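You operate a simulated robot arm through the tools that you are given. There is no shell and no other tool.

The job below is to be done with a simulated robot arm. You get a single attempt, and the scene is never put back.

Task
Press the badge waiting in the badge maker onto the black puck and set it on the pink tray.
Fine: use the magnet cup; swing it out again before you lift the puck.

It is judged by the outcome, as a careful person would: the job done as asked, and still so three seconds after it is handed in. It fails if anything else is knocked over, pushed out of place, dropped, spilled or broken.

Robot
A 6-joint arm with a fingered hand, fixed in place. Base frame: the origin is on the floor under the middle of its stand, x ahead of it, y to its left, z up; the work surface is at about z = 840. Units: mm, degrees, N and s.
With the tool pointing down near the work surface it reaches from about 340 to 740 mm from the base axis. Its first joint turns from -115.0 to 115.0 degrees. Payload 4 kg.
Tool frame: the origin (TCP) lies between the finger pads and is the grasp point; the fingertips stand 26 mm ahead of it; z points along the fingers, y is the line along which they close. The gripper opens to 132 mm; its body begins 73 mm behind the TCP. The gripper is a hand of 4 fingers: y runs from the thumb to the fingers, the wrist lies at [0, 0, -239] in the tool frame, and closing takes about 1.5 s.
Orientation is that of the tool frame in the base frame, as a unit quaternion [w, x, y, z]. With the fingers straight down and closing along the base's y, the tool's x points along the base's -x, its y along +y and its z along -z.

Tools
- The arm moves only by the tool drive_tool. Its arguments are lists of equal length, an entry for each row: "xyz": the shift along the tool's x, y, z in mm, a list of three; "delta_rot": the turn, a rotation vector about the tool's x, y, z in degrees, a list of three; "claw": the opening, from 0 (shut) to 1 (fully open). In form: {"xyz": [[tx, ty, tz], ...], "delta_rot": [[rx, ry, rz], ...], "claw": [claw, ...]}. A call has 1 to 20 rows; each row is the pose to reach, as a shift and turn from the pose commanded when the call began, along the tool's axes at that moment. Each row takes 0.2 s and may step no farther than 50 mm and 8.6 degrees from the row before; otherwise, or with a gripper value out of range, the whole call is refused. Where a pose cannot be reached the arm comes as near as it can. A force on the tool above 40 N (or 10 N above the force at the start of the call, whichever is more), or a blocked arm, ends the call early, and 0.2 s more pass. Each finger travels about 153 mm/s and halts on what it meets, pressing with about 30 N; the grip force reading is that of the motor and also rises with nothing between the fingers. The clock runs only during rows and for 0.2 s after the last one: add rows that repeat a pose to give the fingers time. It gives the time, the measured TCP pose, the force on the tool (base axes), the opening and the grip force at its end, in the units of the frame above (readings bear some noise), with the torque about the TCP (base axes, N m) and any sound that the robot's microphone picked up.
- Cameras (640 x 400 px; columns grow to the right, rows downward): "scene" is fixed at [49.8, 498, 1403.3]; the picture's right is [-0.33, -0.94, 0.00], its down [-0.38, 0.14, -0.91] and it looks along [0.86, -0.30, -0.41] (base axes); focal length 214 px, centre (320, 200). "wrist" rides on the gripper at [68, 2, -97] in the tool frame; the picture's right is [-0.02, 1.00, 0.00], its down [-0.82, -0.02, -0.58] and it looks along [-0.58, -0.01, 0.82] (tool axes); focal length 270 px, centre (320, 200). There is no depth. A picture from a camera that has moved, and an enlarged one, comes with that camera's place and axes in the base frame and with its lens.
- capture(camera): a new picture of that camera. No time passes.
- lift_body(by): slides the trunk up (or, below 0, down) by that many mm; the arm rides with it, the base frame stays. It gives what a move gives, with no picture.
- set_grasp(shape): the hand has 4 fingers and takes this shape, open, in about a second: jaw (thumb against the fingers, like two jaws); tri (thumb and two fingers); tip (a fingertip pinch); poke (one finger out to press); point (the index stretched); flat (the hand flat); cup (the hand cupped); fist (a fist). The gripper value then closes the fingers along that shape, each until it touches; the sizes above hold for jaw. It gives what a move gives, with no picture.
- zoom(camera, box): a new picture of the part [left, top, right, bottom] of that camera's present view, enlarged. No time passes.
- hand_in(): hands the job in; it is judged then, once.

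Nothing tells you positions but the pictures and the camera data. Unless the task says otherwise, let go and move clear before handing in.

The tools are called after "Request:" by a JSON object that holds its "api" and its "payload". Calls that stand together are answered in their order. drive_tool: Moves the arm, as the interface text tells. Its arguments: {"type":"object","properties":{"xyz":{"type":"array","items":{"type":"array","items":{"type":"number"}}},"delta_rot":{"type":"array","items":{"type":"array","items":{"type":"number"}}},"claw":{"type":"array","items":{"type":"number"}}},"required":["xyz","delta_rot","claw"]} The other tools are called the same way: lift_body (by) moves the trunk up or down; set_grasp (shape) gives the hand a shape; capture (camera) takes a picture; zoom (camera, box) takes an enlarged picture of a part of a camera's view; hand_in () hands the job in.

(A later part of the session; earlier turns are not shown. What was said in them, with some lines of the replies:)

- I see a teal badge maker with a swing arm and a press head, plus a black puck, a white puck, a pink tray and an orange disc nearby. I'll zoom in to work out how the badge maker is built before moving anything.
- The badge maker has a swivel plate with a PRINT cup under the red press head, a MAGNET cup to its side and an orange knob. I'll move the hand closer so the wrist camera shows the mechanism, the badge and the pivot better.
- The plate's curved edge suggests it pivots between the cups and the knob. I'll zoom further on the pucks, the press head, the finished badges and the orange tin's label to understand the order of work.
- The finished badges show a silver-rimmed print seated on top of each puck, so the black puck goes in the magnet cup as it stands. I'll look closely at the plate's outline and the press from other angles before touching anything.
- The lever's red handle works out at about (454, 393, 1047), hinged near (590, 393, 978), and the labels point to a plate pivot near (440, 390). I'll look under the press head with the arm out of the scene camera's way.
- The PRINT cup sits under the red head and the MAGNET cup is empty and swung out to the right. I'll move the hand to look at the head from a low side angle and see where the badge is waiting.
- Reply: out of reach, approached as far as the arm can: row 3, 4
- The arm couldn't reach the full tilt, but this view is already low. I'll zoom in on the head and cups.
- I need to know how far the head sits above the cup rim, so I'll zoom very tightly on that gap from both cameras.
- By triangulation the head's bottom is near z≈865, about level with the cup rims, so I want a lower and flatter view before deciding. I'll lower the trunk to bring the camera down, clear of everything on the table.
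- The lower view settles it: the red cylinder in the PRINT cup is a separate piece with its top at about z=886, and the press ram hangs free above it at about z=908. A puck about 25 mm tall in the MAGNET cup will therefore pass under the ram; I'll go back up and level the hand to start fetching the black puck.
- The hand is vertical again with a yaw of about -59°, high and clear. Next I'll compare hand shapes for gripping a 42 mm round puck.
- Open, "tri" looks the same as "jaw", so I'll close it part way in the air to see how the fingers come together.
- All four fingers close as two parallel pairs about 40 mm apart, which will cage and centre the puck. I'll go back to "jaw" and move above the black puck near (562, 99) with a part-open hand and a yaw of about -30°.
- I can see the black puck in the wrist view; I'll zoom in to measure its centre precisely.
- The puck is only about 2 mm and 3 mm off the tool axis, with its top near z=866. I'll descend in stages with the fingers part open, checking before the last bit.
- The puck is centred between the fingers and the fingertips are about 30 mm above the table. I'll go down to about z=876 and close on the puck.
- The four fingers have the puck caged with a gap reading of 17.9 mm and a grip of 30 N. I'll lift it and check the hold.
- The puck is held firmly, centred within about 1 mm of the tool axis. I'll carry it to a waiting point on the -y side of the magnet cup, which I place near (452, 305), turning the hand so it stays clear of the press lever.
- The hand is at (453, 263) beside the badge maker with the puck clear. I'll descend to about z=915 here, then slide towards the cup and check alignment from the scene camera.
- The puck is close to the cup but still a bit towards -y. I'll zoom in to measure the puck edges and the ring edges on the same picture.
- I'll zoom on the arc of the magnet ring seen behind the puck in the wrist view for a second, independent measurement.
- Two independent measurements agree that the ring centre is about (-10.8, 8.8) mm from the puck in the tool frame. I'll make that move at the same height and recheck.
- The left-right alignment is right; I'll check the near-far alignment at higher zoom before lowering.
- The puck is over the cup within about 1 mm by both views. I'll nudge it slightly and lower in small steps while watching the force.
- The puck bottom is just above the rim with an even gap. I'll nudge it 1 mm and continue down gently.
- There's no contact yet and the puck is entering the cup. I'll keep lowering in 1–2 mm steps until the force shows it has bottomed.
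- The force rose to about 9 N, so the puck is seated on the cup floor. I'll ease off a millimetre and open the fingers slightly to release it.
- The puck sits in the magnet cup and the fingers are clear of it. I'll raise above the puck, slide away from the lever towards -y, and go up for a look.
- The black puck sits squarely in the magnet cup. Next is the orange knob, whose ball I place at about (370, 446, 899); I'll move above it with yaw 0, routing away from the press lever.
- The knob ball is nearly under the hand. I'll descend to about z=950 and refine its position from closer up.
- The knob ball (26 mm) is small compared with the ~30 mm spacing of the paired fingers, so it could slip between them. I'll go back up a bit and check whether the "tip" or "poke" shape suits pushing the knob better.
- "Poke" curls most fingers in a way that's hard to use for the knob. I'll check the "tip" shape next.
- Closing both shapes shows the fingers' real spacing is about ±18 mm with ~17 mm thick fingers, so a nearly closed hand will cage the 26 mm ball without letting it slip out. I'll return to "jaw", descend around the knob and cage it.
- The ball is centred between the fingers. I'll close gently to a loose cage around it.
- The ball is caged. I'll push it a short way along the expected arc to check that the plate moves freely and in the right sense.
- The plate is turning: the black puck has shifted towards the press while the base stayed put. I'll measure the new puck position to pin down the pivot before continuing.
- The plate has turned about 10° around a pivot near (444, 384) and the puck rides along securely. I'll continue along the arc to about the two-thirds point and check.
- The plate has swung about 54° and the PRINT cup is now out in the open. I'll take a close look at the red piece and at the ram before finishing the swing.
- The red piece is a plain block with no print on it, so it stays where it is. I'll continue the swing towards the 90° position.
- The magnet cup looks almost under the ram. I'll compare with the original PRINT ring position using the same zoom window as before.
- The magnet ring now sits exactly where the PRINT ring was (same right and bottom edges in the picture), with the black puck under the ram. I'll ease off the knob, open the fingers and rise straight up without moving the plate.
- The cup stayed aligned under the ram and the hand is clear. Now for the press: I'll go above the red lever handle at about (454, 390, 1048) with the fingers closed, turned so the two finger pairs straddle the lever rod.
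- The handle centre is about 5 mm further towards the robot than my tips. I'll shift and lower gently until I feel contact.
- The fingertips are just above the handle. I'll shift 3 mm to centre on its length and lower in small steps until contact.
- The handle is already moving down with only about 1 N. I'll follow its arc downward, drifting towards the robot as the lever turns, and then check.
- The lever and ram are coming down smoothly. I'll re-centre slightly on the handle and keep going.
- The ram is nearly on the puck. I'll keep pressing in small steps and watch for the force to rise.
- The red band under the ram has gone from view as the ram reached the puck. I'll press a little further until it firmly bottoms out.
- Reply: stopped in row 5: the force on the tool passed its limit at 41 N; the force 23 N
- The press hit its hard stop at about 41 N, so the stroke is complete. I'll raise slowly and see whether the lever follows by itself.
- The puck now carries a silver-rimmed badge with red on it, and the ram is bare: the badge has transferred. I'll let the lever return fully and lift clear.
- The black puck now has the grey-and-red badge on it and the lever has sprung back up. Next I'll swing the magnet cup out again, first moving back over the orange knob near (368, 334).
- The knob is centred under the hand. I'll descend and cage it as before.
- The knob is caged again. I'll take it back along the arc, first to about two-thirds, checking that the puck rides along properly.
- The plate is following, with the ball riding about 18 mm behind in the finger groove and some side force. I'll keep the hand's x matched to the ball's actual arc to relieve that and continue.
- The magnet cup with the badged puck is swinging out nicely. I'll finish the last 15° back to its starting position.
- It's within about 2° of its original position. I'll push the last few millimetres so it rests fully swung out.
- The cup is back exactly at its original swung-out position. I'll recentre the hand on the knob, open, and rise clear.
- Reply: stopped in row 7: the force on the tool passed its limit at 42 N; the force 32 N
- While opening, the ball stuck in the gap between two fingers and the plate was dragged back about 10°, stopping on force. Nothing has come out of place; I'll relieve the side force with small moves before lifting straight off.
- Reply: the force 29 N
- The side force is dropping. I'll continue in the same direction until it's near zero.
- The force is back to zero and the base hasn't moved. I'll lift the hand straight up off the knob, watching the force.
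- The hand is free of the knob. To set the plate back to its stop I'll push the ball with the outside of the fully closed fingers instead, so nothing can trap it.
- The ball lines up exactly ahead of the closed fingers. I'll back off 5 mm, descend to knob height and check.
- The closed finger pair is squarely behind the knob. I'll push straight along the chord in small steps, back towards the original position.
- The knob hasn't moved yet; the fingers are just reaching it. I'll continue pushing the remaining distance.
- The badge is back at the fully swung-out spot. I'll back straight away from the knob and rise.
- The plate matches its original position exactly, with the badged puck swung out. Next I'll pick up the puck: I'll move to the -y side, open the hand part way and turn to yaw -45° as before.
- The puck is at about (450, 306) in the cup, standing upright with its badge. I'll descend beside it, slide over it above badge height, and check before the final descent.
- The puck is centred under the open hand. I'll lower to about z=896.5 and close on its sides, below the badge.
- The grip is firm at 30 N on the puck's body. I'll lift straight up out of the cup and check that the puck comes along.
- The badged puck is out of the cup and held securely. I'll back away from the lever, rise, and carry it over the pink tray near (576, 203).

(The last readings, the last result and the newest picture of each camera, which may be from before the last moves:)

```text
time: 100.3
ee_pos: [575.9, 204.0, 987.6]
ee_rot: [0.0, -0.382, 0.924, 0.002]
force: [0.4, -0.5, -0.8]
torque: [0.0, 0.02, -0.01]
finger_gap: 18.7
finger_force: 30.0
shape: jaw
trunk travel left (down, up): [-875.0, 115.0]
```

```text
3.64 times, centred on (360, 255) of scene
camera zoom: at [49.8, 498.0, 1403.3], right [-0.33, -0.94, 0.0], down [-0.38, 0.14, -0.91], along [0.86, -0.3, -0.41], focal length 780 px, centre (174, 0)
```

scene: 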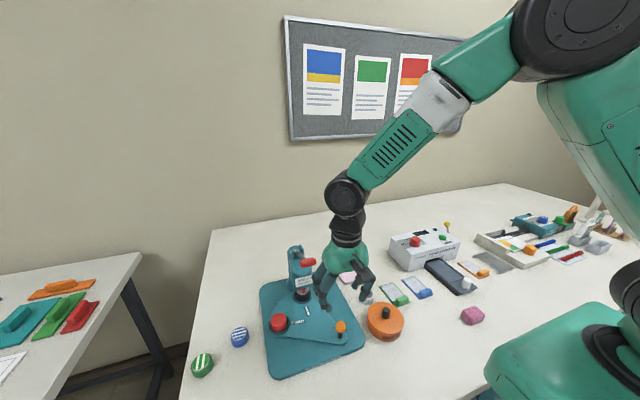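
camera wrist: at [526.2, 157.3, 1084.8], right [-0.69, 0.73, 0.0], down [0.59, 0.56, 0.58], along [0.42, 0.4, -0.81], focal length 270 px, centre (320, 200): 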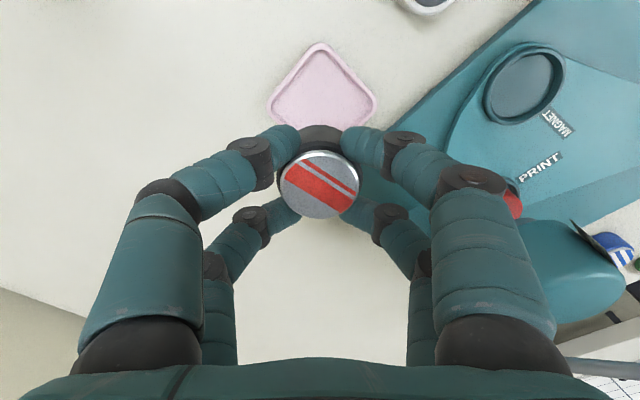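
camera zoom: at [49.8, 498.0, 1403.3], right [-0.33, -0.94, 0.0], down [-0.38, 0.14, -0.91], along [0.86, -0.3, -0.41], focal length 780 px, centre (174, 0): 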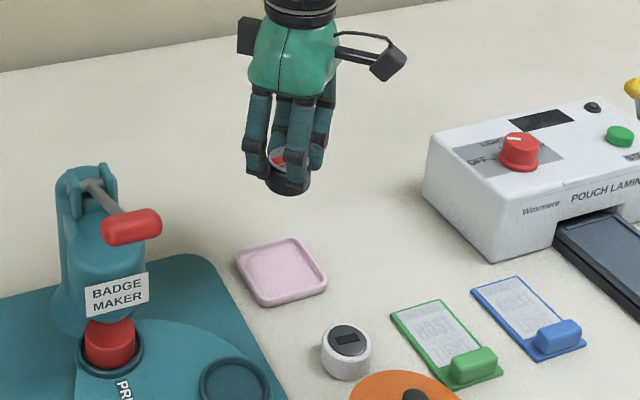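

The tray is almost directly under the puck. I'll shift about 2 mm and descend to just above the tray, then check from the scene camera.

Request:
{"api": "drive_tool", "payload": {"xyz": [[1.8, 0.4, 25], [1.8, 0.4, 50], [1.8, 0.4, 75], [1.8, 0.4, 90], [1.8, 0.4, 90]], "delta_rot": [[0, 0, 0], [0, 0, 0], [0, 0, 0], [0, 0, 0], [0, 0, 0]], "claw": [0.1, 0.1, 0.1, 0.1, 0.1]}}

Request:
{"api": "zoom", "payload": {"camera": "scene", "box": [330, 245, 380, 295]}}

Request:
{"api": "capture", "payload": {"camera": "wrist"}}

```text
time: 101.5
ee_pos: [574.8, 203.3, 895.9]
ee_rot: [0.002, -0.382, 0.924, 0.002]
force: [-0.4, -0.1, -0.7]
torque: [-0.02, 0.01, 0.02]
finger_gap: 18.4
finger_force: 30.1
shape: jaw
trunk travel left (down, up): [-875.0, 115.0]
```

```text
8.00 times, centred on (355, 270) of scene
camera zoom: at [49.8, 498.0, 1403.3], right [-0.33, -0.94, 0.0], down [-0.38, 0.14, -0.91], along [0.86, -0.3, -0.41], focal length 1716 px, centre (40, -360)
```

zoom: 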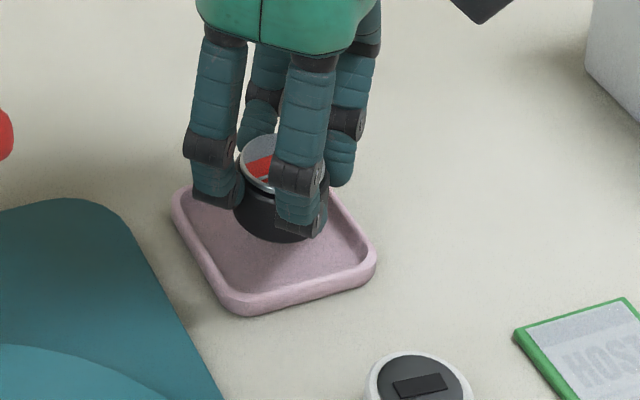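

```text
taken
camera wrist: at [524.9, 156.4, 994.0], right [-0.69, 0.73, 0.0], down [0.59, 0.56, 0.58], along [0.42, 0.4, -0.81], focal length 270 px, centre (320, 200)
```

wrist: 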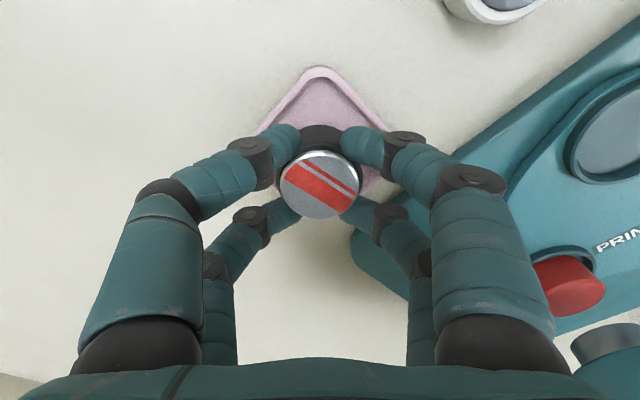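

The puck is well inside the tray outline. I'll shift about 1.5 mm and lower gently until it touches the tray floor.

Request:
{"api": "drive_tool", "payload": {"xyz": [[-1.5, 0.8, 3], [-1.5, 0.8, 6], [-1.5, 0.8, 9], [-1.5, 0.8, 9]], "delta_rot": [[0, 0, 0], [0, 0, 0], [0, 0, 0], [0, 0, 0]], "claw": [0.1, 0.1, 0.1, 0.1]}}

Request:
{"api": "drive_tool", "payload": {"xyz": [[0, 0, 1], [0, 0, 2], [0, 0, 2]], "delta_rot": [[0, 0, 0], [0, 0, 0], [0, 0, 0]], "claw": [0.1, 0.1, 0.1]}}

Request:
{"api": "zoom", "payload": {"camera": "scene", "box": [330, 245, 380, 295]}}

```text
time: 102.5
ee_pos: [574.8, 204.8, 888.0]
ee_rot: [0.002, -0.382, 0.924, 0.001]
force: [-0.4, 0.7, -0.6]
torque: [0.0, -0.02, -0.02]
finger_gap: 18.5
finger_force: 29.9
shape: jaw
trunk travel left (down, up): [-875.0, 115.0]
```

```text
time: 103.3
ee_pos: [575.1, 204.7, 886.1]
ee_rot: [0.0, -0.382, 0.924, 0.002]
force: [0.8, 0.1, -0.1]
torque: [-0.01, -0.02, -0.01]
finger_gap: 18.6
finger_force: 30.5
shape: jaw
trunk travel left (down, up): [-875.0, 115.0]
```

```text
8.00 times, centred on (355, 270) of scene
camera zoom: at [49.8, 498.0, 1403.3], right [-0.33, -0.94, 0.0], down [-0.38, 0.14, -0.91], along [0.86, -0.3, -0.41], focal length 1716 px, centre (40, -360)
```

zoom: 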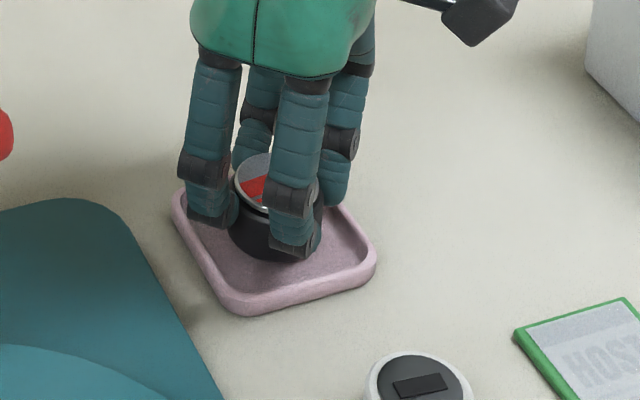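

Request:
{"api": "drive_tool", "payload": {"xyz": [[0, 0, 1], [0, 0, 2], [0, 0, 2]], "delta_rot": [[0, 0, 0], [0, 0, 0], [0, 0, 0]], "claw": [0.1, 0.1, 0.1]}}

Request:
{"api": "drive_tool", "payload": {"xyz": [[0, 0, 0.7], [0, 0, 1.4], [0, 0, 1.4]], "delta_rot": [[0, 0, 0], [0, 0, 0], [0, 0, 0]], "claw": [0.1, 0.1, 0.1]}}

```text
time: 104.1
ee_pos: [574.4, 205.5, 884.1]
ee_rot: [0.0, -0.382, 0.924, 0.002]
force: [-0.1, -0.2, -0.5]
torque: [0.01, -0.02, 0.02]
finger_gap: 18.3
finger_force: 29.8
shape: jaw
trunk travel left (down, up): [-875.0, 115.0]
```

```text
time: 104.9
ee_pos: [575.1, 204.8, 882.8]
ee_rot: [0.0, -0.383, 0.924, 0.001]
force: [-0.9, 0.1, -0.3]
torque: [0.0, 0.01, -0.03]
finger_gap: 18.5
finger_force: 29.7
shape: jaw
trunk travel left (down, up): [-875.0, 115.0]
```

Request:
{"api": "drive_tool", "payload": {"xyz": [[0, 0, 0.8], [0, 0, 0.8]], "delta_rot": [[0, 0, 0], [0, 0, 0]], "claw": [0.1, 0.1]}}

Request:
{"api": "zoom", "payload": {"camera": "scene", "box": [330, 245, 380, 295]}}

```text
time: 105.5
ee_pos: [574.9, 205.6, 881.1]
ee_rot: [0.0, -0.382, 0.924, 0.001]
force: [1.2, -0.1, -1.3]
torque: [0.02, 0.0, 0.01]
finger_gap: 18.4
finger_force: 29.9
shape: jaw
trunk travel left (down, up): [-875.0, 115.0]
```

```text
8.00 times, centred on (355, 270) of scene
camera zoom: at [49.8, 498.0, 1403.3], right [-0.33, -0.94, 0.0], down [-0.38, 0.14, -0.91], along [0.86, -0.3, -0.41], focal length 1716 px, centre (40, -360)
```

zoom: 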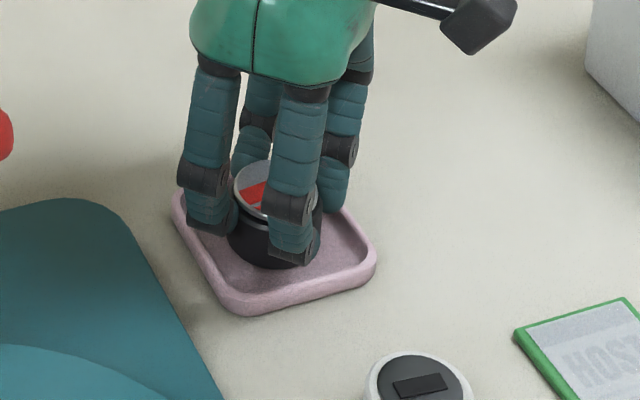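

Request:
{"api": "drive_tool", "payload": {"xyz": [[0, 0, 0.8], [0, 0, 0.8]], "delta_rot": [[0, 0, 0], [0, 0, 0]], "claw": [0.1, 0.1]}}

Request:
{"api": "drive_tool", "payload": {"xyz": [[0, 0, 0.8], [0, 0, 0.8]], "delta_rot": [[0, 0, 0], [0, 0, 0]], "claw": [0.1, 0.1]}}

```text
time: 106.1
ee_pos: [574.1, 205.3, 881.7]
ee_rot: [0.001, -0.382, 0.924, 0.002]
force: [1.1, 0.9, 1.3]
torque: [0.02, 0.01, -0.01]
finger_gap: 18.6
finger_force: 29.7
shape: jaw
trunk travel left (down, up): [-875.0, 115.0]
```

```text
time: 106.7
ee_pos: [574.0, 206.9, 881.3]
ee_rot: [0.002, -0.382, 0.924, 0.0]
force: [-1.2, 0.1, 7.1]
torque: [0.09, 0.14, 0.02]
finger_gap: 18.5
finger_force: 29.6
shape: jaw
trunk travel left (down, up): [-875.0, 115.0]
```

Contact at about 7 N: the puck is standing on the tray floor. I'll ease off and open slowly, then rise straight up.

Request:
{"api": "drive_tool", "payload": {"xyz": [[0, 0, -0.8], [0, 0, -0.8], [0, 0, -0.8], [0, 0, -0.8], [0, 0, -0.8], [0, 0, -0.8], [0, 0, -0.8]], "delta_rot": [[0, 0, 0], [0, 0, 0], [0, 0, 0], [0, 0, 0], [0, 0, 0], [0, 0, 0], [0, 0, 0]], "claw": [0.1, 0.13, 0.17, 0.21, 0.25, 0.3, 0.3]}}

Request:
{"api": "zoom", "payload": {"camera": "wrist", "box": [220, 60, 420, 260]}}

Request:
{"api": "zoom", "payload": {"camera": "scene", "box": [330, 245, 380, 295]}}

```text
time: 108.3
ee_pos: [574.3, 204.5, 879.7]
ee_rot: [0.001, -0.382, 0.924, 0.001]
force: [-0.4, 0.2, -0.8]
torque: [-0.03, -0.02, 0.0]
finger_gap: 39.2
finger_force: 0.1
shape: jaw
trunk travel left (down, up): [-875.0, 115.0]
```

```text
2.00 times, centred on (320, 160) of wrist
camera zoom: at [525.2, 158.6, 978.4], right [-0.69, 0.73, 0.0], down [0.59, 0.56, 0.58], along [0.42, 0.4, -0.81], focal length 541 px, centre (320, 280)
```

zoom: 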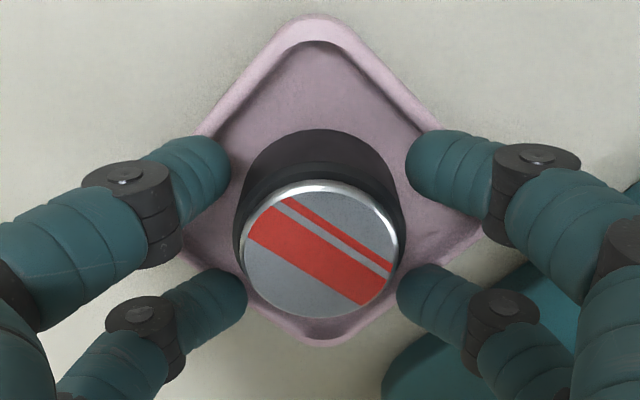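

```text
8.00 times, centred on (355, 270) of scene
camera zoom: at [49.8, 498.0, 1403.3], right [-0.33, -0.94, 0.0], down [-0.38, 0.14, -0.91], along [0.86, -0.3, -0.41], focal length 1716 px, centre (40, -360)
```

zoom: 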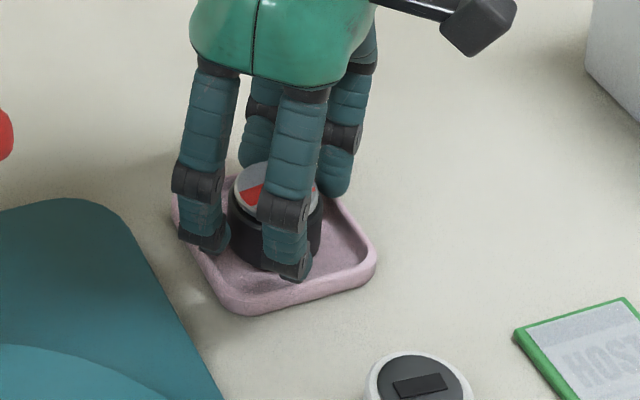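

The puck stands in the tray and the fingers are clear of it. I'll rise straight up and move away for a final check.

Request:
{"api": "drive_tool", "payload": {"xyz": [[0, 0, -8], [0, 0, -20], [0, 0, -40], [0, 0, -70], [0, 0, -110], [0, 0, -155], [0, 0, -200], [20, -20, -225], [40, -40, -240]], "delta_rot": [[0, 0, 0], [0, 0, 0], [0, 0, 0], [0, 0, 0], [0, 0, 0], [0, 0, 0], [0, 0, 0], [0, 0, 0], [0, 0, 0]], "claw": [0.3, 0.3, 0.3, 0.3, 0.3, 0.3, 0.3, 0.3, 0.3]}}

Request:
{"api": "capture", "payload": {"camera": "scene"}}

Request:
{"api": "zoom", "payload": {"camera": "scene", "box": [330, 245, 380, 295]}}

Request:
{"api": "zoom", "payload": {"camera": "scene", "box": [240, 230, 440, 390]}}

Request:
{"api": "capture", "payload": {"camera": "wrist"}}

```text
time: 110.3
ee_pos: [573.3, 147.3, 1121.6]
ee_rot: [0.0, -0.382, 0.924, 0.002]
force: [0.0, -0.1, 0.0]
torque: [0.02, 0.01, 0.07]
finger_gap: 39.2
finger_force: 0.0
shape: jaw
trunk travel left (down, up): [-875.0, 115.0]
```

```text
taken
```

scene: 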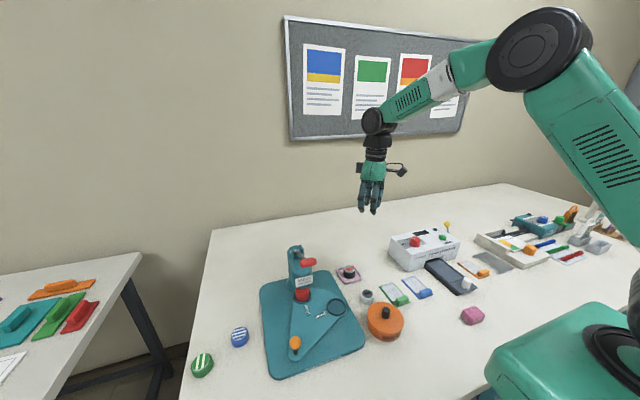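

```text
8.00 times, centred on (355, 270) of scene
camera zoom: at [49.8, 498.0, 1403.3], right [-0.33, -0.94, 0.0], down [-0.38, 0.14, -0.91], along [0.86, -0.3, -0.41], focal length 1716 px, centre (40, -360)
```

zoom: 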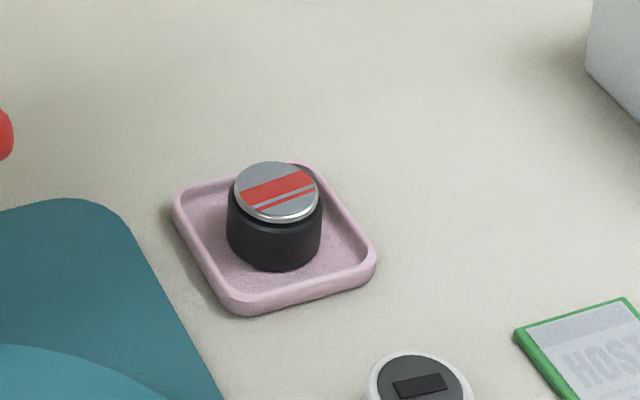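

```text
2.50 times, centred on (340, 310) of scene
camera zoom: at [49.8, 498.0, 1403.3], right [-0.33, -0.94, 0.0], down [-0.38, 0.14, -0.91], along [0.86, -0.3, -0.41], focal length 536 px, centre (270, -75)
```

zoom: 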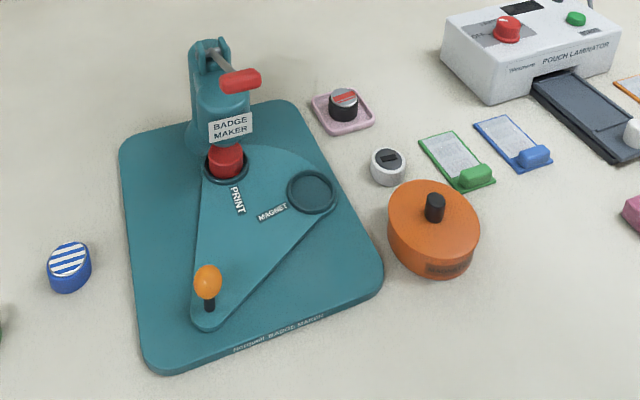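

```text
taken
camera wrist: at [524.0, 101.0, 1219.3], right [-0.69, 0.73, 0.0], down [0.59, 0.56, 0.58], along [0.42, 0.4, -0.81], focal length 270 px, centre (320, 200)
```

wrist: 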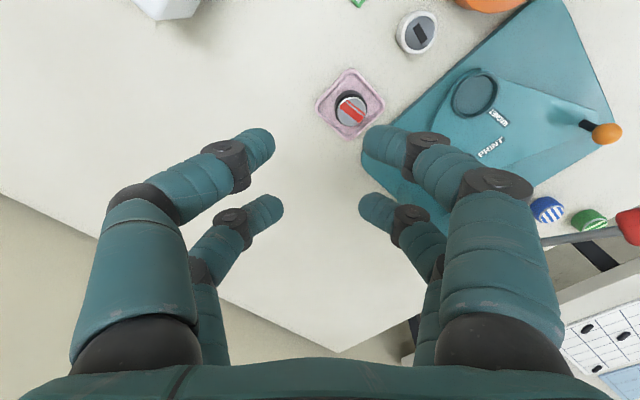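

The black puck stands upright on the pink tray with the grey-and-red badge on it. The magnet cup is empty and swung back out, the lever is up, and everything else looks unmoved, with the hand well clear, so I'm handing in.

Request:
{"api": "hand_in", "payload": {}}

```text
The job is handed in.
```

The black puck is standing on the pink tray with the grey-and-red badge pressed onto it, and I have handed the job in.

I pressed it in the magnet cup and swung the cup back out before lifting the puck. In the last pictures the badge maker is back in its starting position with the lever up. Nothing else on the table looked moved.

While I was letting go of the orange knob, its ball caught between two fingers. That dragged the plate back about 15° and pushed the force past 40 N, which stopped the move. I freed the knob and pushed the plate back to its starting position. The puck stayed in the cup and the base did not shift.
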